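You operate a simulated robot arm through the tools that you are given. There is no shell and no other tool. Be economical: measure what you need, move in short steps, check, and stop when the job is done.

You are at the controls of a simulated two-armed robot. One attempt, no reset.

JOB
Soap the scrubbing brush, hold the wash tub, scrub its dried glue off and rack it.
Fine: the brush goes back. Set down upright: scrubbing brush. What is to be rubbed or washed off counts as gone when no trace of it is left.

It is judged by the outcome, as a careful person would: the job done as asked, and still so three seconds after it is handed in. It fails if anything else is knocked over, pushed out of place, dropped, spilled or broken.

ROBOT AND FRAMES
Two 7-joint arms with two-finger parallel grippers on one trunk, on a base that drives. Base frame: it is fixed to the floor where the robot stands at the start and does not move with it; the origin is under the middle of the robot, x ahead of it, y to its left, z up; the surface under the hand at the start is at about z = 0.84. Readings come in m, degrees, newtons and seconds.
The left shoulder is at the start at [0.07, 0.163, 1.245], the right one opposite. With the tool pointing down near the work surface each hand reaches from about 0.36 to 0.88 m from the robot's upright axis, wherever it stands, measured 20 degrees to its own side. Places, roughly: draining rack [0.6, 0.5, 0.8]; soap block [0.5, 0.2, 0.9]. Payload 3.43 kg a hand.
Tool frame (each hand has its own): the origin (TCP) lies between the finger pads and is the grasp point; the fingertips stand 0.034 m ahead of it; z points along the fingers, y is the line along which they close. The gripper opens to 0.128 m. The fingers are 0.024 m wide and 0.012 m thick; the gripper's body (0.048 by 0.13 m) begins 0.096 m behind the TCP.
Orientation is told as [roll, pitch, yaw] about the base's x, y, z axes, in that order, counted from this pose: with the fingers straight down and closing along the base's y, the tool's x points along the base's -x, its y along +y and its z along -z.

CONTROLS
- The arms move only by the tool drive_tool. It takes "left_rows", "right_rows" or both (then of equal length, played together; a hand with none holds still); each is text: rows parted by semicolons, each of 7 numbers parted by spaces: the turn, a rotation vector about the tool's x, y, z in rad, then the shift along the tool's x, y, z in m, then the opening, from 0 (shut) to 1 (fully open). In form: wx wy wz x y z jaw; .... A call has 1 to 20 rows; each row is the pose to reach, as a shift and turn from the pose commanded when the call began, along the tool's axes at that moment. A row lasts 0.2 s, in which the tool goes at most 0.05 m and 8.6 degrees; a call with a longer step from one row to the next is refused whole, and so is a gripper value outside its range. Where a pose cannot be reached the arm comes as near as it can. A force on the tool above 90 N (or 10 N above the force at the start of the call, whichever is more), or a blocked arm, ends the call early, and 0.2 s more pass. The fingers move at their own pace (about 0.153 m/s each) and stop on an object; they squeeze with about 21 N. The grip force told is the motor's: it shows also when the fingers shut on nothing. Time passes only in rows, and 0.2 s behind the last, so rows that repeat a pose let the fingers close. It gives the time, the measured TCP pose, the force on the tool (base axes), the opening and the grip force at its end, in the units of the frame above (readings bear some noise), with the torque about the TCP (base axes, N m) and any sound that the robot's microphone picked up.
- Cameras (640 x 400 px; columns grow to the right, rows downward): "scene" is now at [0.142, 0.004, 1.4856]; the picture's right is [0.03, -1.00, 0.00], its down [-0.45, -0.01, -0.89] and it looks along [0.89, 0.03, -0.45] (base axes); focal length 214 px, centre (320, 200). "left" rides on the left gripper at [0.076, 0.011, -0.16] in its tool frame; the picture's right is [-0.15, 0.99, 0.00], its down [-0.88, -0.13, -0.46] and it looks along [-0.45, -0.07, 0.89] (tool axes); focal length 234 px, centre (320, 200). "right" rides on the right gripper at [0.076, -0.011, -0.16] in its tool frame; the picture's right is [0.15, 0.99, 0.00], its down [-0.88, 0.13, -0.46] and it looks along [-0.45, 0.07, 0.89] (tool axes); focal length 234 px, centre (320, 200). There is no depth. A picture from a camera that has moved, and an enlarged one, comes with that camera's place and axes in the base frame and with its lens.
- camera(camera): a new picture of that camera. The clock stands still meanwhile.
- slide_trunk(by): slides the trunk up (or, below 0, down) by that many m; the arms and the scene camera ride with it, the base frame stays. It gives what a move gives, with no picture.
- drive_base(legs): drives the robot by 1 to 6 legs, each [ahead, left, turn to the left] in m, m and degrees, along the robot's own axes; the way and the turn of a leg run together, so that a leg with both is an arc; at most 1.5 m and 180 degrees a leg. The arms and the cameras ride along, it lands a little off, and it stops where it bumps. It gives what a move gives.
- head_to(pan, tilt): turns the head with the scene camera to pan (to the left, within 86 degrees either way) and tilt (down, from -29 to 69), counted from straight ahead of the robot. It gives what a move gives.
- enlarge(camera, box): a new picture of the part [left, top, right, bottom] of that camera's present view, enlarged. The clock stands still meanwhile.
- close_job(): hands the job in; it is judged then, once.

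Go step by step. Nothing tells you exact positions but the pictures and the camera data: compare them with the known pose of the tool, close in by small moves and look again before you grip or let go. The budget is 120 turns and 92 pictures, counting those below and the enlarged ones. Unless the task says otherwise, let go and move clear before handing in.

The tools are called after "Emit:" as a command line: name --argument value ..., lists and objects as JSON in quotes. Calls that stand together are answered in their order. drive_tool: Moves the arms, as the interface text tells. Its arguments: {"type":"object","properties":{"left_rows":{"type":"string"},"right_rows":{"type":"string"}},"required":[]} The other tools are called the same way: slide_trunk (by) slides the trunk up or down; drive_base (legs) drives the base; head_to (pan, tilt) turns the head that bears the scene camera; camera (camera) takes a picture; enlarge (camera, box) takes an enlarged picture of a part of a camera's view; close_job () hands the job in.

At the start:

```text
time: 0.0
left_tcp_pos: [0.4479, 0.2676, 1.353]
left_tool_rot: [0.0, 0.0, -0.1]
left_ft_force: [-0.6, -0.3, 0.0]
left_moment: [0.01, 0.04, -0.02]
left_opening: 0.1277
left_grasp_force: 0.0
right_tcp_pos: [0.355, -0.0667, 1.4162]
right_tool_rot: [0.0, 0.0, 0.1]
right_ft_force: [-0.2, 0.4, 0.2]
right_moment: [0.0, 0.01, 0.0]
right_opening: 0.1282
right_grasp_force: 0.1
trunk travel left (down, up): [-0.725, 0.215]
robot x, y, heading: [0.0018, -0.0007, -0.1]
head pan, tilt: [1.7, 27.0]
```

scene: 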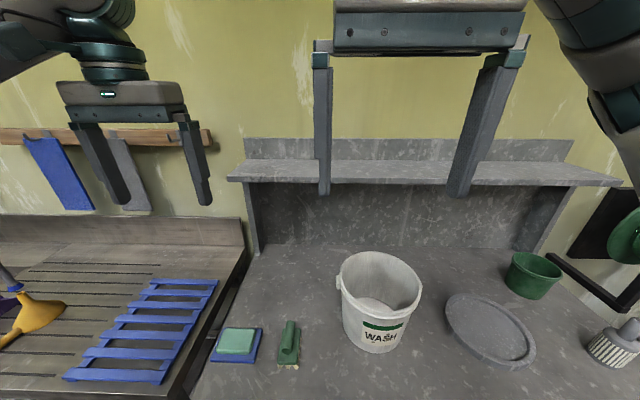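
right: 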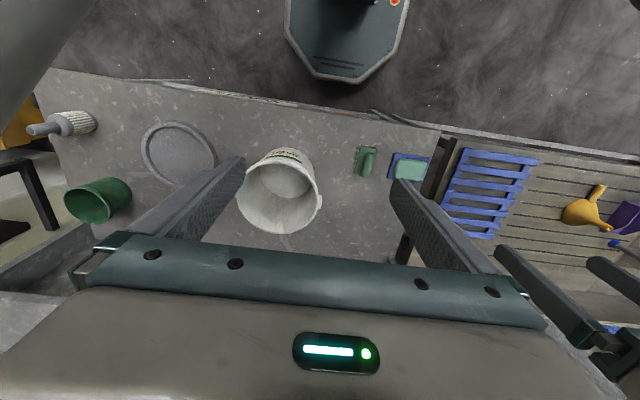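
left: 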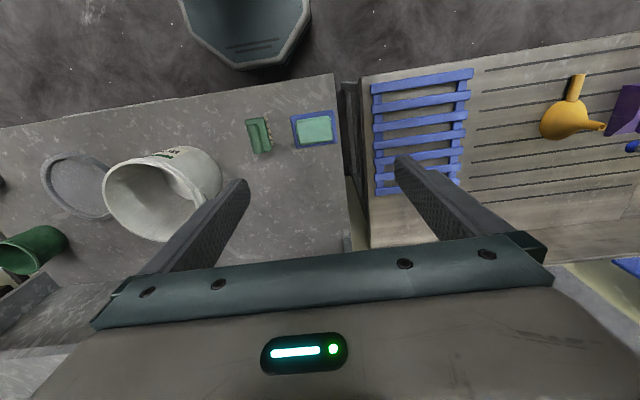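

I see the white WASH tub ahead, the green brush and the soap block on a blue dish to its left, and the blue slatted rack farther left. I'll zoom in for details before moving.

Emit:
enlarge --camera "scene" --box '[200, 230, 460, 392]'

Emit:
enlarge --camera "left" --box '[80, 60, 480, 310]'

Emit:
enlarge --camera "right" --box '[220, 120, 440, 258]'

```text
2.46 times, centred on (330, 311) of scene
camera zoom: at [0.142, 0.004, 1.4856], right [0.03, -1.0, 0.0], down [-0.45, -0.01, -0.89], along [0.89, 0.03, -0.45], focal length 528 px, centre (295, -73)
```

zoom: 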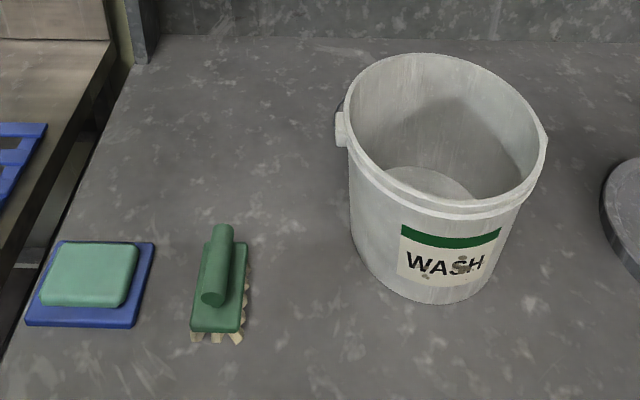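

```text
1.60 times, centred on (280, 185) of left
camera zoom: at [0.3705, 0.2789, 1.5115], right [0.15, 0.99, 0.0], down [0.88, -0.13, 0.46], along [0.45, -0.07, -0.89], focal length 375 px, centre (384, 224)
```

zoom: 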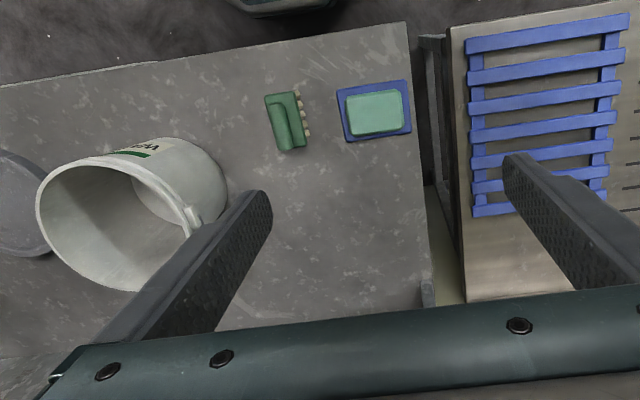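

```text
2.90 times, centred on (330, 189) of right
camera zoom: at [0.2796, -0.0777, 1.576], right [-0.15, 0.99, 0.0], down [0.88, 0.13, 0.46], along [0.45, 0.07, -0.89], focal length 679 px, centre (291, 232)
```

zoom: 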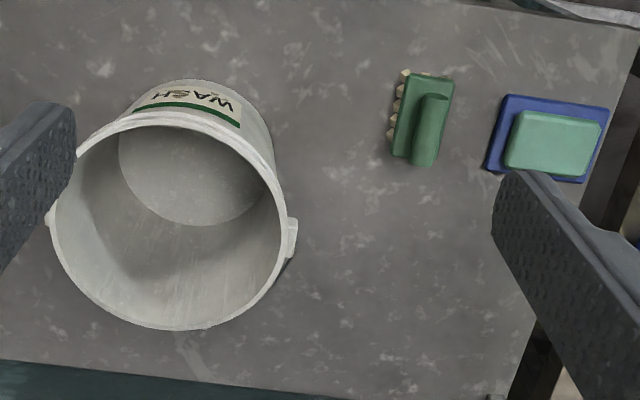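

The label on the tub's near side bears some brown specks, likely the glue. I'll zoom tight on that and on the brush and soap.

Emit:
enlarge --camera "scene" --box '[340, 300, 430, 356]'

Emit:
enlarge --camera "scene" --box '[205, 310, 315, 379]'

Emit:
enlarge --camera "left" --box '[350, 40, 600, 196]'

```text
7.11 times, centred on (385, 328) of scene
camera zoom: at [0.142, 0.004, 1.4856], right [0.03, -1.0, 0.0], down [-0.45, -0.01, -0.89], along [0.89, 0.03, -0.45], focal length 1525 px, centre (-142, -710)
```

zoom: 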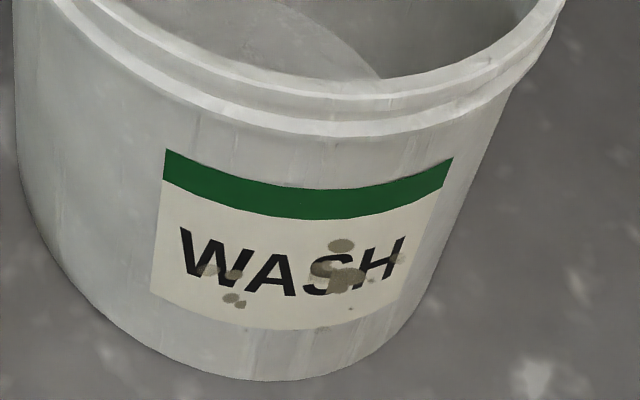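

```text
5.80 times, centred on (260, 344) of scene
camera zoom: at [0.142, 0.004, 1.4856], right [0.03, -1.0, 0.0], down [-0.45, -0.01, -0.89], along [0.89, 0.03, -0.45], focal length 1243 px, centre (668, -638)
```

zoom: 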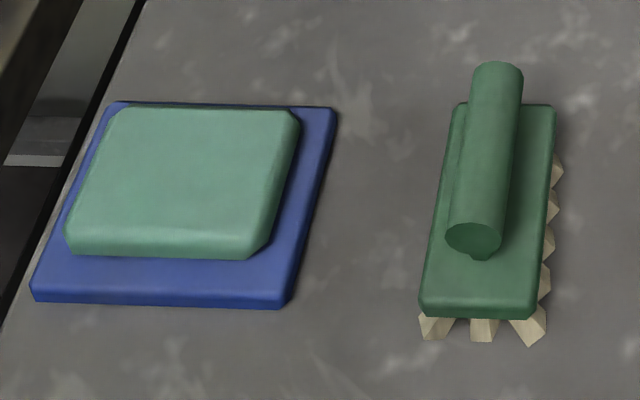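

```text
2.56 times, centred on (475, 118) of left
camera zoom: at [0.3705, 0.2789, 1.5115], right [0.15, 0.99, 0.0], down [0.88, -0.13, 0.46], along [0.45, -0.07, -0.89], focal length 600 px, centre (-77, 410)
```

zoom: 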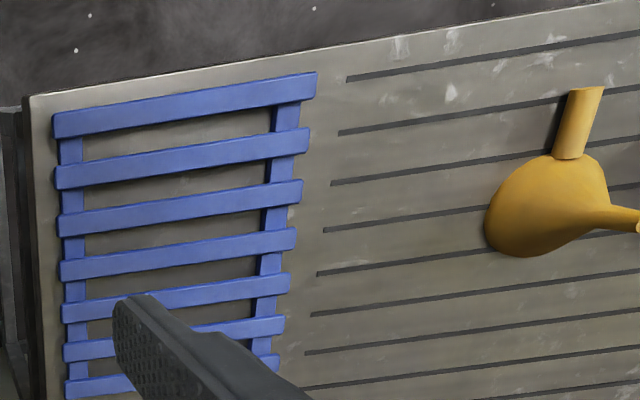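

Estimates: the brush is near (0.48, 0.10), its long axis along x; the soap is near (0.485, 0.247). The tub centre is near (0.584, -0.155) with the rim at about z 0.99, and the glue faces the robot at about z 0.88–0.94. The right hand will take the brush and the left hand will hold the tub, so I'm moving the right hand above the brush and the left one aside.

Emit:
drive_tool --right_rows "0 0 0 -0.012 0.016 0.037 1; 0 0 0 -0.025 0.033 0.073 1; 0 0 0 -0.037 0.05 0.11 1; 0 0 0 -0.049 0.066 0.146 1; 0 0 0 -0.062 0.083 0.183 1; 0 0 0 -0.074 0.099 0.22 1; 0 0 0 -0.086 0.116 0.256 1; 0 0 0 -0.098 0.132 0.293 1; 0 0 0 -0.111 0.149 0.33 1; 0 0 0 -0.123 0.165 0.366 1; 0 0 0 -0.123 0.165 0.366 1" --left_rows "0 0 0 0 0.025 0.01 1; 0 0 0 0 0.05 0.02 1; 0 0 0 0 0.075 0.03 1; 0 0 0 0 0.1 0.04 1; 0 0 0 0 0.125 0.05 1; 0 0 0 0 0.15 0.06 1; 0 0 0 0 0.175 0.07 1; 0 0 0 0 0.2 0.08 1; 0 0 0 0 0.22 0.09 1; 0 0 0 0 0.22 0.1 1; 0 0 0 0 0.22 0.1 1"

Emit:
camera --camera "right"

Emit:
camera --camera "scene"

```text
time: 2.4
left_tcp_pos: [0.4464, 0.4862, 1.2523]
left_tool_rot: [0.0, 0.1, 0.2]
left_ft_force: [0.8, 0.5, -0.5]
left_moment: [0.02, -0.02, 0.01]
left_opening: 0.1284
left_grasp_force: 0.1
right_tcp_pos: [0.4779, 0.1003, 1.0507]
right_tool_rot: [0.1, 0.0, 0.0]
right_ft_force: [0.0, 0.0, -0.1]
right_moment: [0.04, 0.01, 0.0]
right_opening: 0.128
right_grasp_force: 0.0
trunk travel left (down, up): [-0.725, 0.215]
robot x, y, heading: [0.0028, -0.0003, -0.0]
head pan, tilt: [1.7, 27.0]
```

```text
82 pictures are left
camera right: at [0.4021, 0.0875, 1.2099], right [-0.15, 0.99, 0.0], down [0.88, 0.13, 0.46], along [0.45, 0.07, -0.89], focal length 234 px, centre (320, 200)
```

right: 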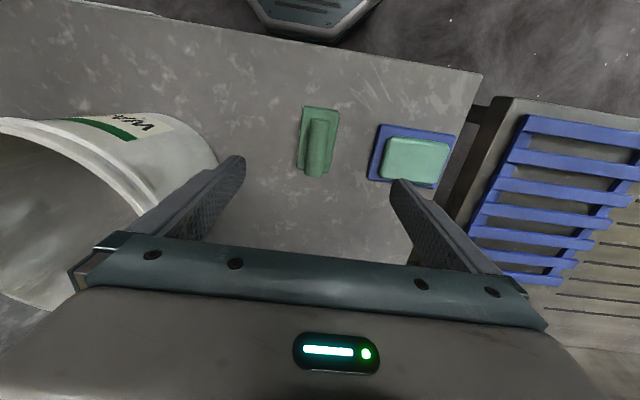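

```text
81 pictures are left
camera scene: at [0.1413, 0.0036, 1.4857], right [0.03, -1.0, 0.0], down [-0.45, -0.01, -0.89], along [0.89, 0.03, -0.45], focal length 214 px, centre (320, 200)
```

scene: 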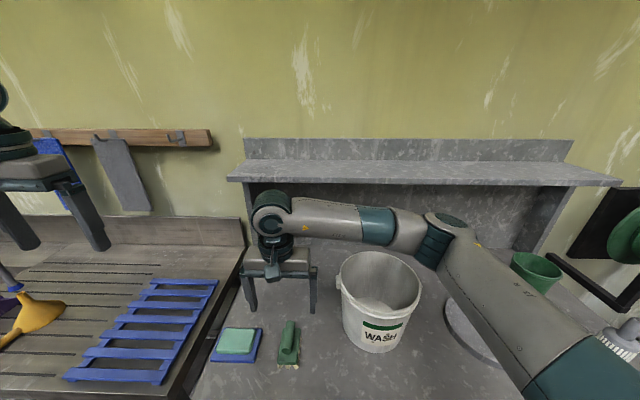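

The brush handle runs x 0.44–0.52 at y ≈ 0.099, its axis near z 0.90. I'll lower to z 0.97 and check that the forearm clears the tub.

Emit:
drive_tool --right_rows "0 0 0 0 0 0.03 1; 0 0 0 0 0 0.06 1; 0 0 0 0 -0.001 0.08 1; 0 0 0 0 -0.001 0.08 1"

Emit:
camera --camera "scene"

Emit:
enlarge --camera "right" --box '[200, 50, 440, 200]'

```text
time: 3.4
left_tcp_pos: [0.4469, 0.4872, 1.2523]
left_tool_rot: [0.1, 0.0, -0.1]
left_ft_force: [-0.9, -0.2, -0.1]
left_moment: [-0.01, -0.01, 0.03]
left_opening: 0.1279
left_grasp_force: 0.0
right_tcp_pos: [0.4772, 0.0989, 0.9692]
right_tool_rot: [0.0, 0.0, 0.1]
right_ft_force: [0.5, -0.1, -0.2]
right_moment: [-0.01, -0.02, -0.01]
right_opening: 0.1279
right_grasp_force: 0.1
trunk travel left (down, up): [-0.725, 0.215]
robot x, y, heading: [0.0021, -0.0002, -0.0]
head pan, tilt: [1.7, 27.0]
```

```text
80 pictures are left
camera scene: at [0.1419, 0.0041, 1.4856], right [0.03, -1.0, 0.0], down [-0.45, -0.01, -0.89], along [0.89, 0.03, -0.45], focal length 214 px, centre (320, 200)
```

scene: 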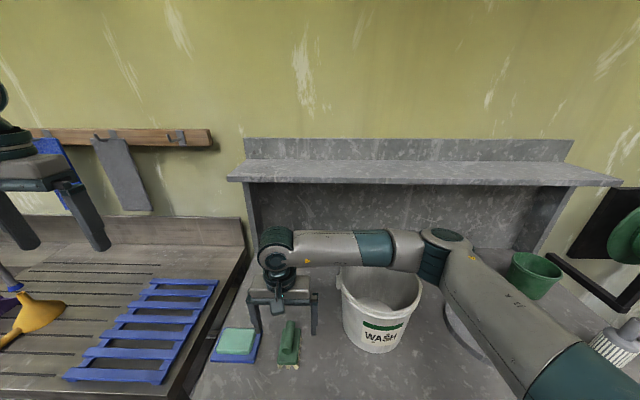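

```text
2.67 times, centred on (320, 125) of right
camera zoom: at [0.4016, 0.087, 1.1289], right [-0.15, 0.99, 0.0], down [0.88, 0.13, 0.46], along [0.45, 0.07, -0.89], focal length 624 px, centre (320, 400)
```

zoom: 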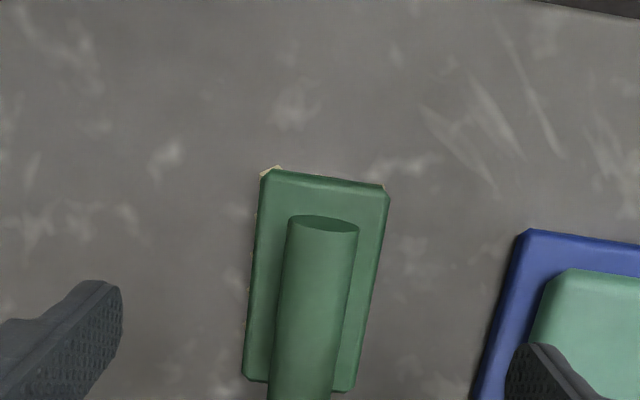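

Alignment is good. I'll half close the fingers to stay clear of the soap dish, then descend to z ≈ 0.912 and grip.

Emit:
drive_tool --right_rows "0 0 0 -0.002 0 0 0.5; 0 0 0 -0.002 0 0.02 0.5; 0 0 0 -0.002 0 0.04 0.5; 0 0 0 -0.002 0 0.057 0.5; 0 0 0 -0.002 0 0.057 0.5"

Emit:
enlarge --camera "scene" --box '[220, 270, 360, 358]'

```text
time: 4.6
left_tcp_pos: [0.4468, 0.4876, 1.252]
left_tool_rot: [-0.1, -0.1, 0.1]
left_ft_force: [0.2, -0.1, -0.5]
left_moment: [0.02, 0.0, -0.01]
left_opening: 0.1278
left_grasp_force: 0.1
right_tcp_pos: [0.4783, 0.0986, 0.9144]
right_tool_rot: [0.0, 0.0, -0.1]
right_ft_force: [-0.5, 0.1, -0.3]
right_moment: [-0.02, -0.02, 0.02]
right_opening: 0.0639
right_grasp_force: 0.0
trunk travel left (down, up): [-0.725, 0.215]
robot x, y, heading: [-0.0003, 0.0011, -0.2]
head pan, tilt: [1.7, 27.0]
```

```text
4.55 times, centred on (290, 314) of scene
camera zoom: at [0.1418, 0.0041, 1.4856], right [0.03, -1.0, 0.0], down [-0.45, -0.01, -0.89], along [0.89, 0.03, -0.45], focal length 975 px, centre (456, -318)
```

zoom: 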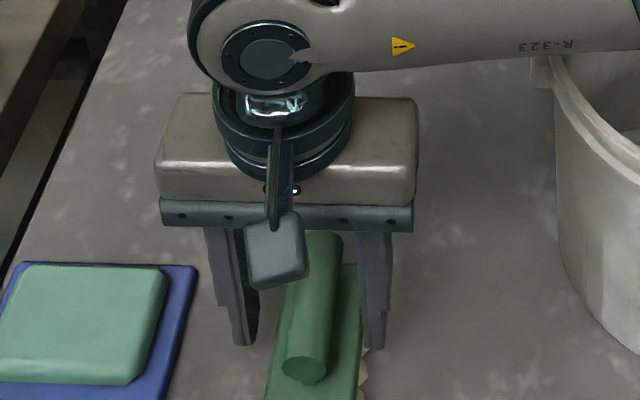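

Fingers straddle the handle. Lowering slightly more and closing.

Emit:
drive_tool --right_rows "0 0 0 0 0 0.004 0.5; 0 0 0 0 0 0.004 0.2; 0 0 0 0 0 0.004 0; 0 0 0 0 0 0.004 0; 0 0 0 0 0 0.004 0"

Emit:
enlarge --camera "scene" --box '[220, 270, 360, 358]'

```text
time: 5.8
left_tcp_pos: [0.4463, 0.488, 1.2521]
left_tool_rot: [0.0, 0.0, 0.0]
left_ft_force: [0.0, -0.6, -0.8]
left_moment: [-0.03, -0.03, 0.03]
left_opening: 0.128
left_grasp_force: 0.1
right_tcp_pos: [0.4785, 0.0984, 0.9101]
right_tool_rot: [0.1, 0.0, 0.0]
right_ft_force: [1.9, 0.1, 7.1]
right_moment: [-0.08, -0.08, -0.02]
right_opening: 0.0245
right_grasp_force: 21.0
trunk travel left (down, up): [-0.725, 0.215]
robot x, y, heading: [-0.0026, 0.0008, 0.3]
head pan, tilt: [1.7, 27.0]
```

```text
4.55 times, centred on (290, 314) of scene
camera zoom: at [0.1417, 0.004, 1.4857], right [0.03, -1.0, 0.0], down [-0.45, -0.01, -0.89], along [0.89, 0.03, -0.45], focal length 975 px, centre (456, -318)
```

zoom: 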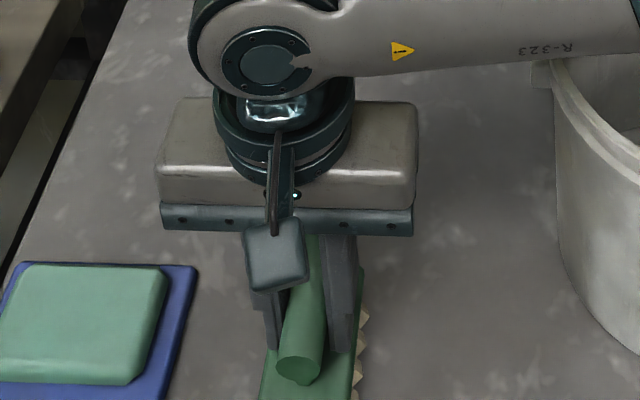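

The handle is gripped (0.0245 m across); brush resting pose is TCP (0.4785, 0.0984, 0.910), yaw 0. Now I'll lift.

Emit:
drive_tool --right_rows "0 0 0 0 0 -0.015 0; 0 0 0 0 0 -0.04 0; 0 0 0 0 0 -0.07 0; 0 0 0 0 0 -0.07 0"

Emit:
camera --camera "scene"

Emit:
camera --camera "left"

```text
time: 6.8
left_tcp_pos: [0.4465, 0.4868, 1.2506]
left_tool_rot: [0.0, 0.0, -0.1]
left_ft_force: [-0.1, -0.7, -0.7]
left_moment: [-0.01, -0.01, 0.01]
left_opening: 0.128
left_grasp_force: 0.1
right_tcp_pos: [0.4791, 0.0998, 0.9796]
right_tool_rot: [0.1, 0.2, -0.1]
right_ft_force: [0.6, 0.4, 0.9]
right_moment: [0.01, 0.0, 0.0]
right_opening: 0.0244
right_grasp_force: 21.2
trunk travel left (down, up): [-0.725, 0.215]
robot x, y, heading: [-0.0014, 0.0004, 0.1]
head pan, tilt: [1.7, 27.0]
```

```text
76 pictures are left
camera scene: at [0.1423, 0.0041, 1.4856], right [0.03, -1.0, 0.0], down [-0.45, -0.01, -0.89], along [0.89, 0.03, -0.45], focal length 214 px, centre (320, 200)
```

scene: 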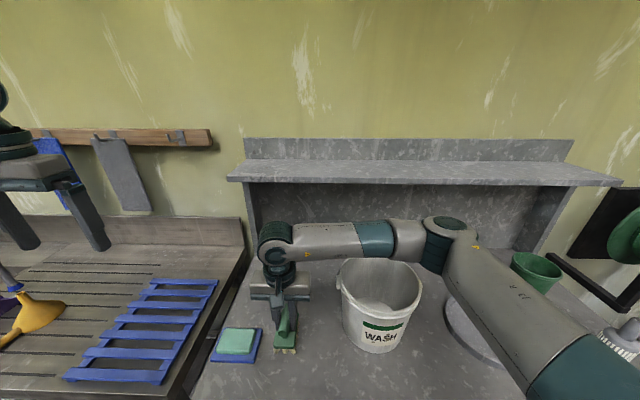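

```text
75 pictures are left
camera left: at [0.3703, 0.4984, 1.4112], right [0.15, 0.99, 0.0], down [0.88, -0.13, 0.46], along [0.45, -0.07, -0.89], focal length 234 px, centre (320, 200)
```

left: 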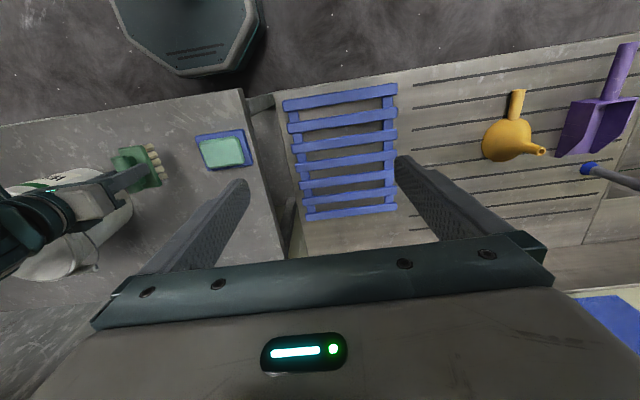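

The brush is up with the bristles below it. Soap top centre is about (0.485, 0.247, 0.87), so contact should occur near TCP z 0.94. I'll move over it and then descend.

Emit:
drive_tool --right_rows "0 0 0 -0.002 0.037 -0.01 0; 0 0 0 -0.004 0.074 -0.01 0; 0 0 0 -0.006 0.11 -0.01 0; 0 0 0 -0.006 0.147 -0.01 0; 0 0 0 -0.006 0.147 0.01 0; 0 0 0 -0.006 0.147 0.022 0; 0 0 0 -0.006 0.147 0.022 0"

Emit:
enlarge --camera "scene" --box '[180, 270, 320, 358]'

Emit:
enlarge --camera "left" --box '[140, 100, 300, 200]'

```text
time: 8.4
left_tcp_pos: [0.4469, 0.488, 1.2522]
left_tool_rot: [-0.1, 0.0, 0.1]
left_ft_force: [-0.5, -0.1, 0.0]
left_moment: [0.02, -0.01, -0.01]
left_opening: 0.128
left_grasp_force: 0.0
right_tcp_pos: [0.4842, 0.2472, 0.9572]
right_tool_rot: [0.1, 0.0, 0.2]
right_ft_force: [0.1, -0.4, -0.4]
right_moment: [-0.02, -0.01, 0.01]
right_opening: 0.0243
right_grasp_force: 21.4
trunk travel left (down, up): [-0.725, 0.215]
robot x, y, heading: [-0.0012, -0.0017, -0.1]
head pan, tilt: [1.7, 27.0]
```

```text
4.55 times, centred on (250, 314) of scene
camera zoom: at [0.1418, 0.0049, 1.4856], right [0.03, -1.0, 0.0], down [-0.45, -0.01, -0.89], along [0.89, 0.03, -0.45], focal length 975 px, centre (638, -318)
```

zoom: 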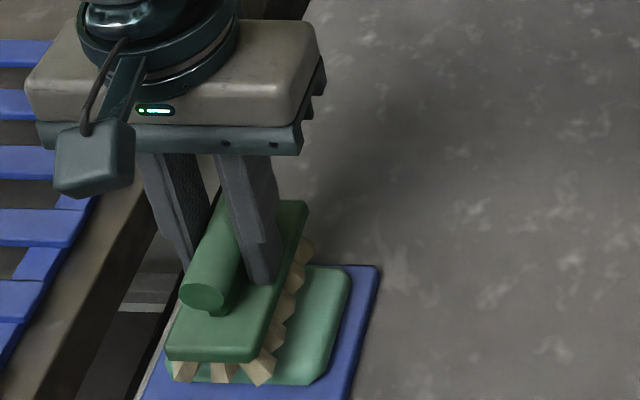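

```text
4.00 times, centred on (220, 150) of left
camera zoom: at [0.3698, 0.4992, 1.4111], right [0.15, 0.99, 0.0], down [0.88, -0.13, 0.46], along [0.45, -0.07, -0.89], focal length 937 px, centre (720, 400)
```

zoom: 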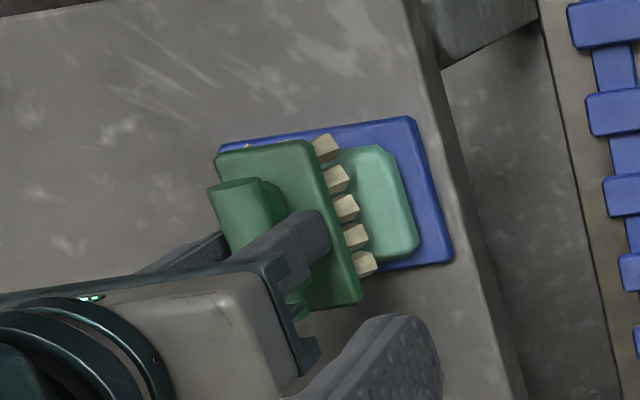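

The brush sits over the soap. Lowering gently to touch.

Emit:
drive_tool --right_rows "0 0 0 0 0 0.006 0; 0 0 0 0 0 0.012 0; 0 0 0 0 0 0.016 0; 0 0 0 0 0 0.018 0"

```text
time: 9.4
left_tcp_pos: [0.4456, 0.4869, 1.254]
left_tool_rot: [0.0, -0.2, 0.0]
left_ft_force: [-0.1, -0.1, 0.2]
left_moment: [0.0, -0.03, 0.04]
left_opening: 0.1279
left_grasp_force: 0.2
right_tcp_pos: [0.4851, 0.246, 0.9443]
right_tool_rot: [0.4, -0.2, 0.0]
right_ft_force: [4.2, 2.4, 31.9]
right_moment: [-0.22, 0.27, 0.05]
right_opening: 0.0244
right_grasp_force: 20.9
trunk travel left (down, up): [-0.725, 0.215]
robot x, y, heading: [0.001, 0.002, -0.2]
head pan, tilt: [1.7, 27.0]
```

Contact at about z 0.945. I'll ease off to light pressure and rub a little.

Emit:
drive_tool --right_rows "0 0 0 0 0 -0.003 0; 0 0 0 0.01 0 -0.003 0; 0 0 0 0 0 -0.003 0; 0 0 0 -0.01 0 -0.003 0; 0 0 0 0 0 -0.003 0; 0 0 0 0.01 0 -0.003 0; 0 0 0 0 0.005 -0.003 0; 0 0 0 -0.01 0.005 -0.003 0; 0 0 0 0 -0.005 -0.003 0; 0 0 0 0.01 -0.005 -0.003 0; 0 0 0 0 0 -0.003 0; 0 0 0 0 0 -0.012 0; 0 0 0 0 0 -0.04 0; 0 0 0 0 0 -0.06 0; 0 0 0 0 0 -0.06 0"

Emit:
enlarge --camera "scene" --box '[180, 270, 320, 358]'

Emit:
enlarge --camera "left" --box '[140, 100, 300, 200]'

```text
time: 12.6
left_tcp_pos: [0.4478, 0.4877, 1.2523]
left_tool_rot: [0.0, 0.0, -0.1]
left_ft_force: [-0.7, -1.6, -0.4]
left_moment: [-0.01, 0.0, 0.0]
left_opening: 0.128
left_grasp_force: 0.0
right_tcp_pos: [0.4842, 0.2458, 0.9999]
right_tool_rot: [0.0, 0.0, 0.0]
right_ft_force: [0.4, -0.5, -0.4]
right_moment: [-0.01, 0.0, -0.01]
right_opening: 0.0242
right_grasp_force: 21.3
trunk travel left (down, up): [-0.725, 0.215]
robot x, y, heading: [0.0011, -0.0007, -0.0]
head pan, tilt: [1.7, 27.0]
```

```text
4.55 times, centred on (250, 314) of scene
camera zoom: at [0.1424, 0.0042, 1.4855], right [0.03, -1.0, 0.0], down [-0.45, -0.01, -0.89], along [0.89, 0.03, -0.45], focal length 975 px, centre (638, -318)
```

zoom: 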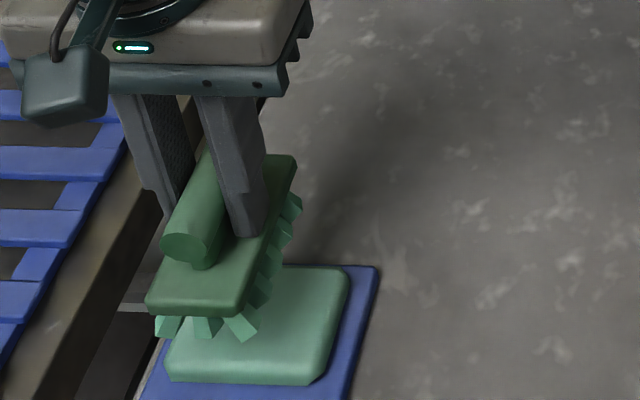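

```text
4.00 times, centred on (220, 150) of left
camera zoom: at [0.3704, 0.4985, 1.4111], right [0.15, 0.99, 0.0], down [0.88, -0.13, 0.46], along [0.45, -0.07, -0.89], focal length 937 px, centre (720, 400)
```

zoom: 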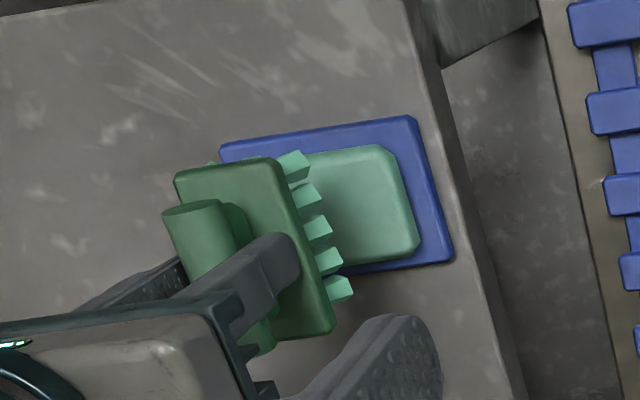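

The bristles have turned green with soap and the dish did not move. I'll lift the brush, bring it in front of the robot's right side, then back the robot off a bit for horizontal scrubbing room.

Emit:
drive_tool --right_rows "0 0 0 0 0 -0.045 0; 0 0 0 0 0 -0.09 0; 0 0 0 0 0 -0.135 0; 0 0 0 0 0 -0.18 0; 0 0 0 0.005 -0.045 -0.2 0; 0 0 0 0.01 -0.09 -0.2 0; 0 0 0 0.02 -0.135 -0.2 0; 0 0 0 0.03 -0.18 -0.2 0; 0 0 0 0.04 -0.22 -0.2 0; 0 0 0 0.05 -0.26 -0.2 0; 0 0 0 0.06 -0.3 -0.2 0; 0 0 0 0.064 -0.34 -0.2 0; 0 0 0 0.064 -0.366 -0.2 0; 0 0 0 0.064 -0.366 -0.2 0"

Emit:
drive_base --legs '[[-0.2, -0.1, 0]]'

Emit:
camera --camera "scene"

```text
time: 15.6
left_tcp_pos: [0.4465, 0.488, 1.2524]
left_tool_rot: [-0.1, -0.1, 0.1]
left_ft_force: [0.3, -0.8, 0.9]
left_moment: [0.01, 0.01, -0.02]
left_opening: 0.1279
left_grasp_force: 0.1
right_tcp_pos: [0.4207, -0.1221, 1.2003]
right_tool_rot: [0.0, 0.0, 0.1]
right_ft_force: [0.9, 0.3, -1.9]
right_moment: [-0.03, -0.01, 0.0]
right_opening: 0.0244
right_grasp_force: 21.2
trunk travel left (down, up): [-0.725, 0.215]
robot x, y, heading: [0.0019, 0.0035, 0.2]
head pan, tilt: [1.7, 27.0]
```

```text
time: 17.3
left_tcp_pos: [0.247, 0.3879, 1.2521]
left_tool_rot: [-0.1, 0.0, 0.0]
left_ft_force: [-0.6, -0.6, -0.5]
left_moment: [0.0, 0.01, 0.03]
left_opening: 0.1281
left_grasp_force: 0.0
right_tcp_pos: [0.2204, -0.2212, 1.2019]
right_tool_rot: [0.0, 0.1, -0.1]
right_ft_force: [0.2, 0.1, -0.4]
right_moment: [0.01, 0.03, -0.04]
right_opening: 0.0242
right_grasp_force: 21.4
trunk travel left (down, up): [-0.725, 0.215]
robot x, y, heading: [-0.2005, -0.0995, -0.0]
head pan, tilt: [1.7, 27.0]
```

```text
70 pictures are left
camera scene: at [-0.0581, -0.0945, 1.4855], right [0.03, -1.0, 0.0], down [-0.45, -0.01, -0.89], along [0.89, 0.03, -0.45], focal length 214 px, centre (320, 200)
```

scene: 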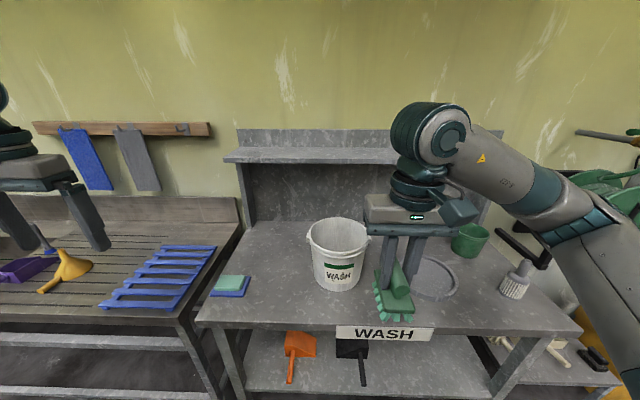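

The base moved as asked. Let me look closely at the tub's left rim and lug before choosing where the left hand pinches it.

Emit:
enlarge --camera "scene" --box '[290, 200, 390, 300]'

Emit:
enlarge --camera "right" --box '[150, 40, 490, 252]'

```text
4.00 times, centred on (340, 250) of scene
camera zoom: at [-0.0581, -0.0945, 1.4855], right [0.03, -1.0, 0.0], down [-0.45, -0.01, -0.89], along [0.89, 0.03, -0.45], focal length 858 px, centre (240, 0)
```

zoom: 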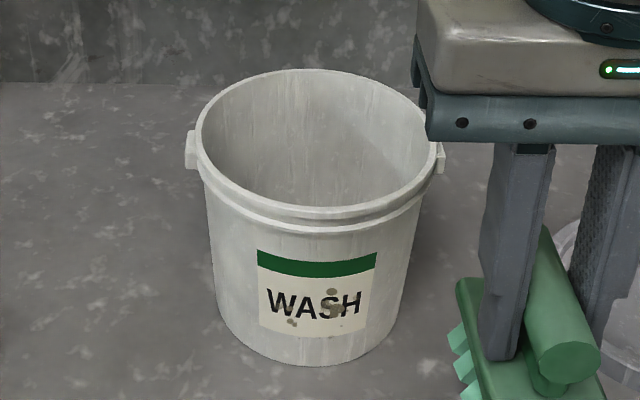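

```text
1.88 times, centred on (320, 146) of right
camera zoom: at [0.1456, -0.2328, 1.3606], right [-0.15, 0.99, 0.0], down [0.88, 0.13, 0.45], along [0.45, 0.07, -0.89], focal length 441 px, centre (320, 302)
```

zoom: 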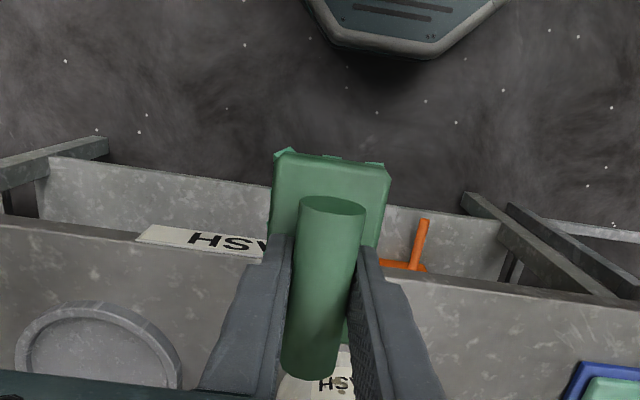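

Refined estimate: tub centre (0.563, -0.139), rim at z ≈ 1.04 with R ≈ 0.104, base R ≈ 0.08, lugs at ±y. I'll bring the left hand above the near-left rim, yawed 30° so it closes radially and misses the lug.

Emit:
drive_tool --left_rows "0 0 -0.0436 -0.022 -0.037 0.003 1; 0 0 -0.0873 -0.044 -0.073 0.005 1; 0 0 -0.131 -0.066 -0.11 0.008 1; 0 0 -0.1745 -0.089 -0.147 0.01 1; 0 0 -0.218 -0.111 -0.183 0.013 1; 0 0 -0.262 -0.133 -0.22 0.015 1; 0 0 -0.305 -0.155 -0.257 0.018 1; 0 0 -0.349 -0.177 -0.293 0.02 1; 0 0 -0.393 -0.2 -0.33 0.023 1; 0 0 -0.436 -0.222 -0.367 0.025 1; 0 0 -0.48 -0.244 -0.403 0.028 1; 0 0 -0.5236 -0.266 -0.44 0.03 1; 0 0 -0.5236 -0.266 -0.44 0.03 1"

Emit:
camera --camera "left"

Emit:
camera --camera "scene"

```text
time: 20.1
left_tcp_pos: [0.513, -0.0502, 1.2223]
left_tool_rot: [-0.1, 0.1, 30.0]
left_ft_force: [0.2, -0.1, 0.1]
left_moment: [-0.07, 0.01, -0.04]
left_opening: 0.1279
left_grasp_force: 0.0
right_tcp_pos: [0.2192, -0.221, 1.2013]
right_tool_rot: [0.0, 0.0, 0.0]
right_ft_force: [0.4, 0.1, -0.4]
right_moment: [0.0, -0.04, 0.0]
right_opening: 0.0244
right_grasp_force: 20.7
trunk travel left (down, up): [-0.725, 0.215]
robot x, y, heading: [-0.2005, -0.097, 0.2]
head pan, tilt: [1.7, 27.0]
```

```text
67 pictures are left
camera left: at [0.4416, -0.0784, 1.3811], right [-0.37, 0.93, 0.0], down [0.83, 0.33, 0.46], along [0.42, 0.17, -0.89], focal length 234 px, centre (320, 200)
```

left: 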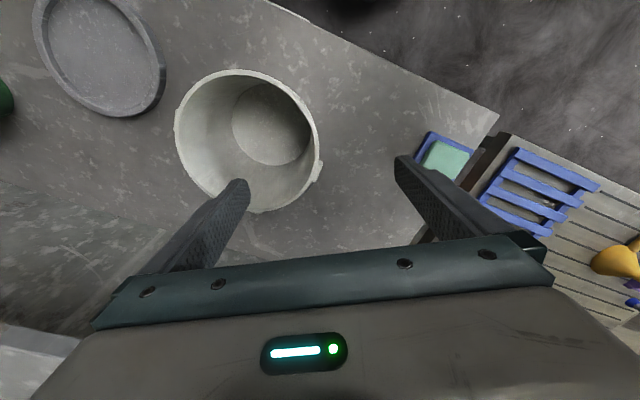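

```text
66 pictures are left
camera scene: at [-0.0592, -0.0935, 1.4856], right [0.03, -1.0, 0.0], down [-0.45, -0.01, -0.89], along [0.89, 0.02, -0.45], focal length 214 px, centre (320, 200)
```

scene: 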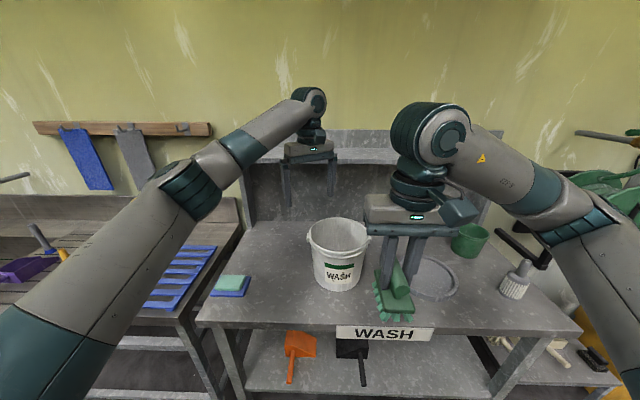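

The tub centre is confirmed near (0.555, -0.142). I'll lower the left hand to straddle the rim, with a check halfway.

Emit:
drive_tool --left_rows "0 0 0 0 0 0.04 1; 0 0 0 0 0 0.08 1; 0 0 0 0 0 0.12 1; 0 0 0 0 0 0.15 1; 0 0 0 0 0 0.15 1"

Emit:
camera --camera "left"

Emit:
enlarge --camera "scene" --box '[260, 170, 420, 300]'

```text
time: 21.3
left_tcp_pos: [0.5129, -0.0531, 1.0734]
left_tool_rot: [0.0, 0.0, 30.0]
left_ft_force: [-0.2, -0.8, 0.0]
left_moment: [-0.02, 0.01, 0.0]
left_opening: 0.1282
left_grasp_force: 0.0
right_tcp_pos: [0.2196, -0.2226, 1.2013]
right_tool_rot: [0.1, 0.0, -0.1]
right_ft_force: [0.1, -0.2, -0.5]
right_moment: [0.02, -0.03, 0.01]
right_opening: 0.0241
right_grasp_force: 20.7
trunk travel left (down, up): [-0.725, 0.215]
robot x, y, heading: [-0.2034, -0.0944, 0.1]
head pan, tilt: [1.7, 27.0]
```

```text
65 pictures are left
camera left: at [0.4402, -0.0801, 1.2315], right [-0.37, 0.93, 0.0], down [0.83, 0.33, 0.46], along [0.42, 0.17, -0.89], focal length 234 px, centre (320, 200)
```

left: 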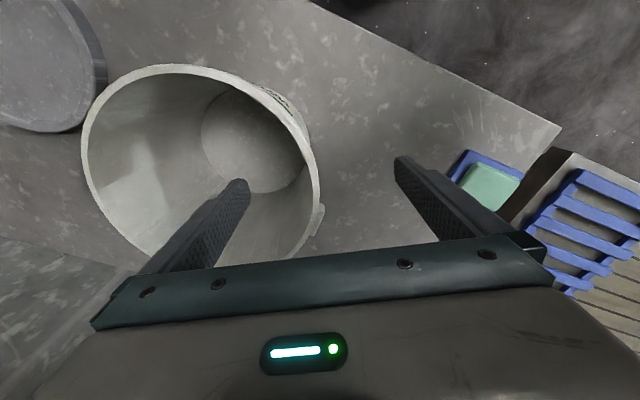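

```text
3.08 times, centred on (340, 235) of scene
camera zoom: at [-0.0594, -0.0951, 1.4857], right [0.03, -1.0, 0.0], down [-0.45, -0.01, -0.89], along [0.89, 0.03, -0.45], focal length 660 px, centre (258, 92)
```

zoom: 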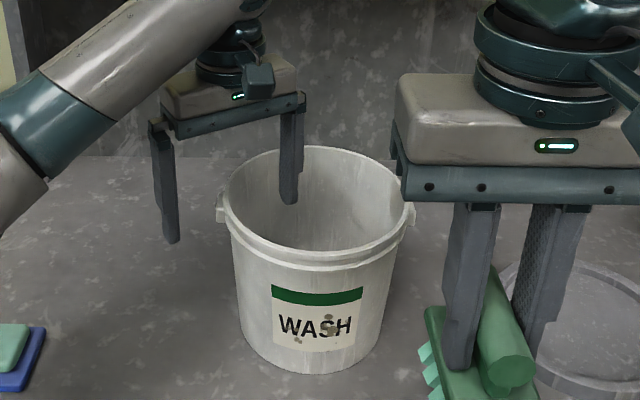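

The fingers straddle the wall. Lowering to z ≈ 1.0 and narrowing the gap to check centring.

Emit:
drive_tool --left_rows "0 0 0 0 0 0.035 1; 0 0 0 0 0 0.07 1; 0 0 0 0 0 0.07 0.6; 0 0 0 0 0 0.07 0.45; 0 0 0 0 0 0.07 0.45"

Emit:
enlarge --camera "left" --box '[80, 120, 480, 370]'

Emit:
enlarge --camera "scene" --box '[260, 190, 400, 300]'

```text
time: 22.5
left_tcp_pos: [0.5114, -0.0512, 1.0021]
left_tool_rot: [-0.1, 0.0, 30.0]
left_ft_force: [-0.5, -1.1, 0.9]
left_moment: [-0.03, 0.0, 0.0]
left_opening: 0.0576
left_grasp_force: 0.0
right_tcp_pos: [0.2206, -0.2234, 1.2025]
right_tool_rot: [-0.1, -0.1, -0.1]
right_ft_force: [1.3, 0.7, -0.6]
right_moment: [0.0, 0.03, 0.01]
right_opening: 0.0244
right_grasp_force: 20.9
trunk travel left (down, up): [-0.725, 0.215]
robot x, y, heading: [-0.2013, -0.0974, -0.0]
head pan, tilt: [1.7, 27.0]
```

```text
1.60 times, centred on (280, 245) of left
camera zoom: at [0.4394, -0.0799, 1.1608], right [-0.37, 0.93, 0.0], down [0.83, 0.33, 0.46], along [0.42, 0.17, -0.89], focal length 375 px, centre (384, 128)
```

zoom: 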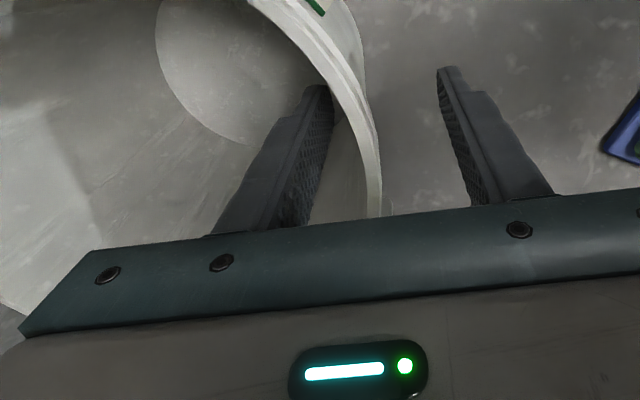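

```text
3.64 times, centred on (330, 245) of scene
camera zoom: at [-0.0588, -0.0952, 1.4856], right [0.03, -1.0, 0.0], down [-0.45, -0.01, -0.89], along [0.89, 0.03, -0.45], focal length 780 px, centre (284, 36)
```

zoom: 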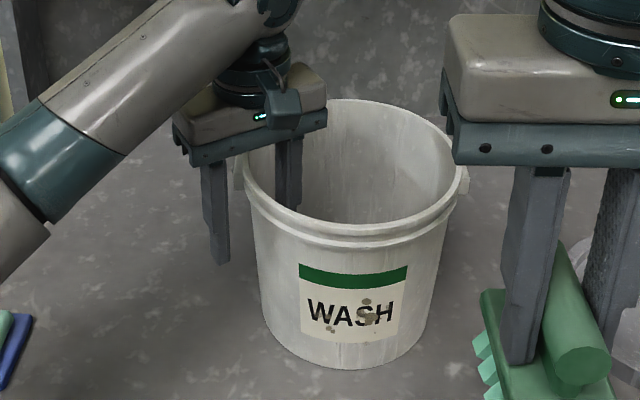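

The wall lies about 6–7 mm toward the inner finger. I'll shift the hand inward by that and then close.

Emit:
drive_tool --left_rows "0 0 0 0 -0.007 0 0.45; 0 0 0 0 -0.007 0 0.3; 0 0 0 0 -0.007 0 0.2; 0 0 0 0 -0.007 0 0.2"

Emit:
enlarge --camera "left" --box '[80, 120, 480, 370]'

```text
time: 23.5
left_tcp_pos: [0.5167, -0.0583, 1.0016]
left_tool_rot: [0.1, 0.0, 30.0]
left_ft_force: [-0.9, 0.1, -0.5]
left_moment: [-0.01, 0.0, 0.01]
left_opening: 0.0256
left_grasp_force: 0.0
right_tcp_pos: [0.2203, -0.2229, 1.2022]
right_tool_rot: [0.0, 0.2, -0.1]
right_ft_force: [0.3, 0.1, -1.4]
right_moment: [0.0, 0.04, 0.02]
right_opening: 0.0243
right_grasp_force: 21.1
trunk travel left (down, up): [-0.725, 0.215]
robot x, y, heading: [-0.2024, -0.0984, 0.0]
head pan, tilt: [1.7, 27.0]
```

```text
1.60 times, centred on (280, 245) of left
camera zoom: at [0.4437, -0.0866, 1.1614], right [-0.37, 0.93, 0.0], down [0.83, 0.33, 0.46], along [0.42, 0.17, -0.89], focal length 375 px, centre (384, 128)
```

zoom: 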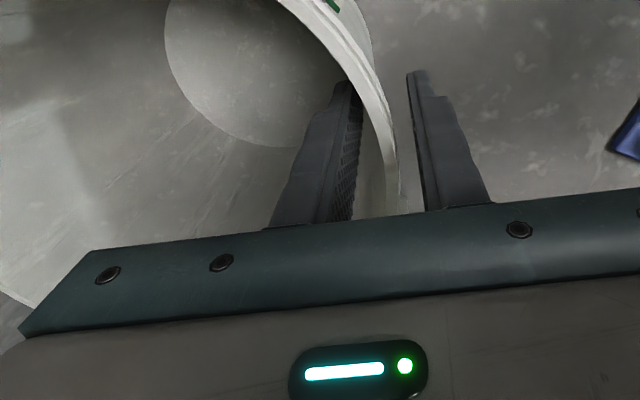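

Nearly centred with the wall free between the pads. Closing now.

Emit:
drive_tool --left_rows "0 0 0 0 0 0 0.1; 0 0 0 0 0 0 0; 0 0 0 0 0 0 0; 0 0 0 0 0 0 0"

Emit:
enlarge --camera "left" --box '[80, 120, 480, 370]'

```text
time: 24.5
left_tcp_pos: [0.5145, -0.058, 1.0028]
left_tool_rot: [-0.2, 0.0, 30.0]
left_ft_force: [2.7, 1.4, 10.6]
left_moment: [-1.57, -0.15, 0.41]
left_opening: 0.0106
left_grasp_force: 21.1
right_tcp_pos: [0.2189, -0.221, 1.2017]
right_tool_rot: [0.1, 0.0, 0.1]
right_ft_force: [-0.2, 0.2, -0.7]
right_moment: [0.01, -0.02, 0.0]
right_opening: 0.0243
right_grasp_force: 20.7
trunk travel left (down, up): [-0.725, 0.215]
robot x, y, heading: [-0.1998, -0.0963, -0.2]
head pan, tilt: [1.7, 27.0]
```

```text
1.60 times, centred on (280, 245) of left
camera zoom: at [0.4429, -0.0858, 1.1622], right [-0.37, 0.93, 0.0], down [0.83, 0.33, 0.46], along [0.42, 0.17, -0.89], focal length 375 px, centre (384, 128)
```

zoom: 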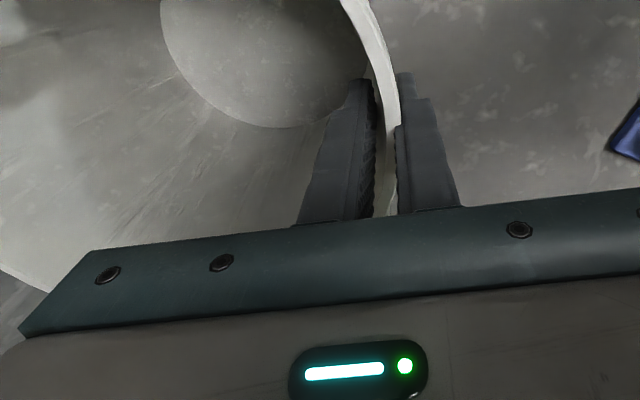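

Gripped, but a moment of -1.6 N m shows the wall's taper is fighting the vertical fingers. Checking whether the tub tilted.

Emit:
enlarge --camera "scene" --box '[260, 190, 400, 300]'

```text
3.64 times, centred on (330, 245) of scene
camera zoom: at [-0.0598, -0.0946, 1.4858], right [0.03, -1.0, 0.0], down [-0.45, -0.01, -0.89], along [0.89, 0.03, -0.45], focal length 780 px, centre (284, 36)
```

zoom: 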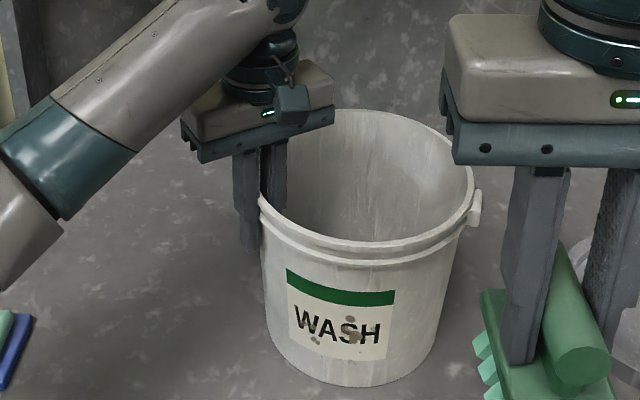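

The tub tilted about 7° as its wall aligned with the fingers. I'll roll the left hand about its tool x to level it, then look.

Emit:
drive_tool --left_rows "0.03 0 0 0 0 0 0; 0.06 0 0 0 0 0 0; 0.09 0 0 0 0 0 0; 0.118 0 0 0 0 0 0; 0.118 0 0 0 0 0 0"

Emit:
enlarge --camera "scene" --box '[260, 190, 400, 300]'

```text
time: 25.7
left_tcp_pos: [0.515, -0.0588, 1.001]
left_tool_rot: [-6.6, 0.1, 30.0]
left_ft_force: [0.0, -0.3, -2.9]
left_moment: [0.2, 0.1, -0.01]
left_opening: 0.0053
left_grasp_force: 21.1
right_tcp_pos: [0.2204, -0.2228, 1.2008]
right_tool_rot: [0.1, 0.1, 0.0]
right_ft_force: [0.0, 0.5, -0.5]
right_moment: [0.02, 0.02, -0.05]
right_opening: 0.0244
right_grasp_force: 21.5
trunk travel left (down, up): [-0.725, 0.215]
robot x, y, heading: [-0.1969, -0.0986, -0.1]
head pan, tilt: [1.7, 27.0]
```

```text
3.64 times, centred on (330, 245) of scene
camera zoom: at [-0.0583, -0.0956, 1.4854], right [0.03, -1.0, 0.0], down [-0.45, -0.01, -0.89], along [0.89, 0.03, -0.45], focal length 780 px, centre (284, 36)
```

zoom: 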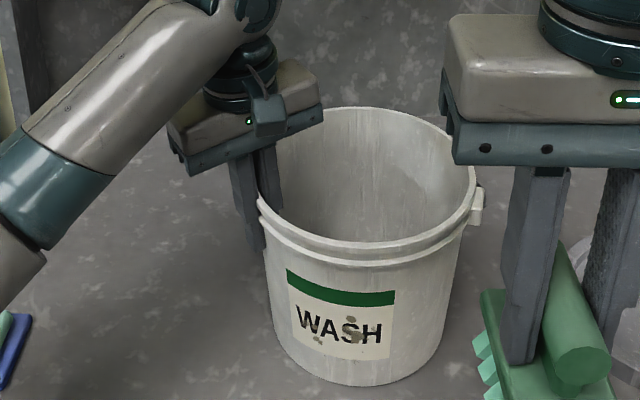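

The tub is level again, yawed roughly 15° with its label turned slightly left; centre now about (0.545, -0.15). I'll zoom on the glue to place the strokes.

Emit:
enlarge --camera "scene" --box '[310, 250, 390, 300]'

```text
8.00 times, centred on (350, 275) of scene
camera zoom: at [-0.0583, -0.0956, 1.4854], right [0.03, -1.0, 0.0], down [-0.45, -0.01, -0.89], along [0.89, 0.03, -0.45], focal length 1716 px, centre (80, -400)
```

zoom: 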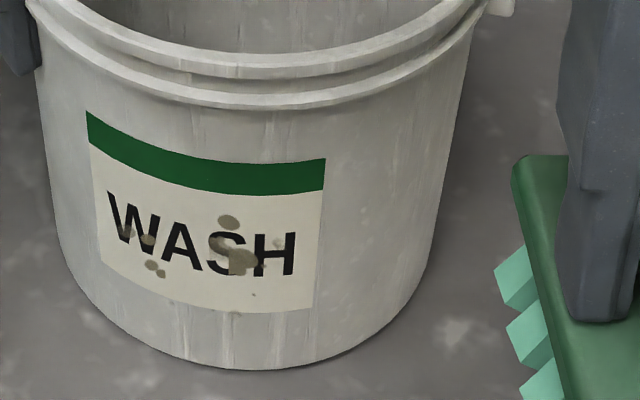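

Glue spans about θ -8°…+40° around the front (toward +y), z 0.883–0.938. I'll now turn the right hand so the bristles face forward (with the wall's ~7° taper), staying clear of the tub.

Emit:
drive_tool --right_rows "0.018 -0.129 0.016 -0.006 0.002 0.012 0; 0.036 -0.258 0.032 -0.012 0.003 0.023 0; 0.054 -0.387 0.048 -0.018 0.005 0.035 0; 0.073 -0.516 0.064 -0.025 0.006 0.046 0; 0.091 -0.645 0.08 -0.031 0.008 0.058 0; 0.109 -0.774 0.097 -0.037 0.009 0.069 0; 0.127 -0.903 0.113 -0.043 0.011 0.081 0; 0.145 -1.032 0.129 -0.049 0.012 0.092 0; 0.163 -1.161 0.145 -0.055 0.014 0.104 0; 0.181 -1.29 0.161 -0.062 0.015 0.115 0; 0.199 -1.419 0.177 -0.068 0.017 0.127 0; 0.218 -1.548 0.193 -0.074 0.018 0.138 0; 0.236 -1.678 0.209 -0.08 0.02 0.15 0; 0.236 -1.678 0.209 -0.08 0.02 0.15 0"

Emit:
camera --camera "scene"

```text
time: 28.7
left_tcp_pos: [0.5161, -0.0593, 1.003]
left_tool_rot: [-6.7, 0.1, 30.0]
left_ft_force: [-0.1, -0.1, -0.9]
left_moment: [0.2, 0.05, 0.01]
left_opening: 0.0054
left_grasp_force: 21.1
right_tcp_pos: [0.3491, -0.1685, 1.1354]
right_tool_rot: [179.2, -84.3, 163.9]
right_ft_force: [0.6, 0.1, 0.1]
right_moment: [-0.01, 0.04, 0.01]
right_opening: 0.0244
right_grasp_force: 21.4
right hand out of reach, approached as far as the arm can: row 5, 6, 7, 8, 9, 10, 11, 12, 13, 14
trunk travel left (down, up): [-0.725, 0.215]
robot x, y, heading: [-0.2002, -0.0995, 0.0]
head pan, tilt: [1.7, 27.0]
```

```text
56 pictures are left
camera scene: at [-0.0589, -0.0949, 1.4856], right [0.03, -1.0, 0.0], down [-0.45, -0.01, -0.89], along [0.89, 0.03, -0.45], focal length 214 px, centre (320, 200)
```

scene: 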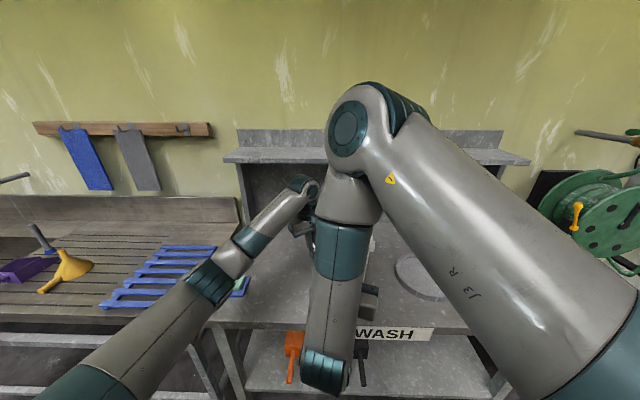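

The right hand's orientation is right but it was too close to the body up there; lower down it should reach. I'll lower it and see where it lands.

Emit:
drive_tool --right_rows "0 0 0 0.03 0 0.015 0; 0 0 0 0.06 0 0.03 0; 0 0 0 0.09 0 0.04 0; 0 0 0 0.12 0 0.04 0; 0 0 0 0.15 0 0.04 0; 0 0 0 0.15 0 0.04 0"

Emit:
camera --camera "scene"

```text
time: 29.9
left_tcp_pos: [0.515, -0.059, 1.0044]
left_tool_rot: [-6.8, -0.2, 30.2]
left_ft_force: [3.2, -2.0, 12.2]
left_moment: [0.66, 1.25, 0.42]
left_opening: 0.0064
left_grasp_force: 21.0
right_tcp_pos: [0.4735, -0.1494, 1.0518]
right_tool_rot: [174.0, -80.7, 169.6]
right_ft_force: [-10.1, 0.2, 27.8]
right_moment: [-0.5, 1.16, -0.14]
right_opening: 0.0244
right_grasp_force: 20.8
right hand out of reach, approached as far as the arm can: row 1, 2, 3, 4, 5
trunk travel left (down, up): [-0.725, 0.215]
robot x, y, heading: [-0.2026, -0.0955, 0.1]
head pan, tilt: [1.7, 27.0]
stopped in row 5 (right hand): the force on the tool passed its limit at 131 N (the readings are from after the stop); the commanded pose is now the measured one
```

```text
55 pictures are left
camera scene: at [-0.0633, -0.0959, 1.4865], right [0.03, -1.0, 0.0], down [-0.45, -0.01, -0.89], along [0.89, 0.02, -0.45], focal length 214 px, centre (320, 200)
```

scene: 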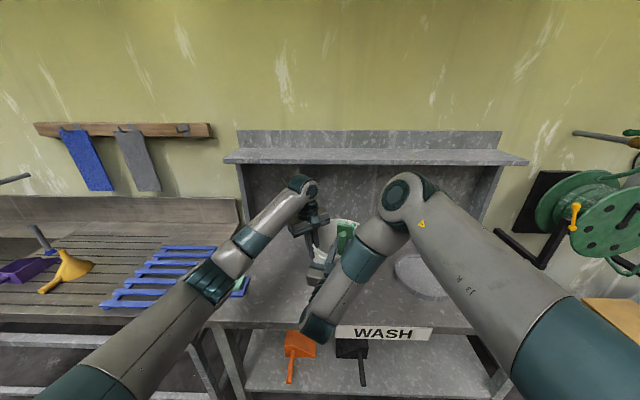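

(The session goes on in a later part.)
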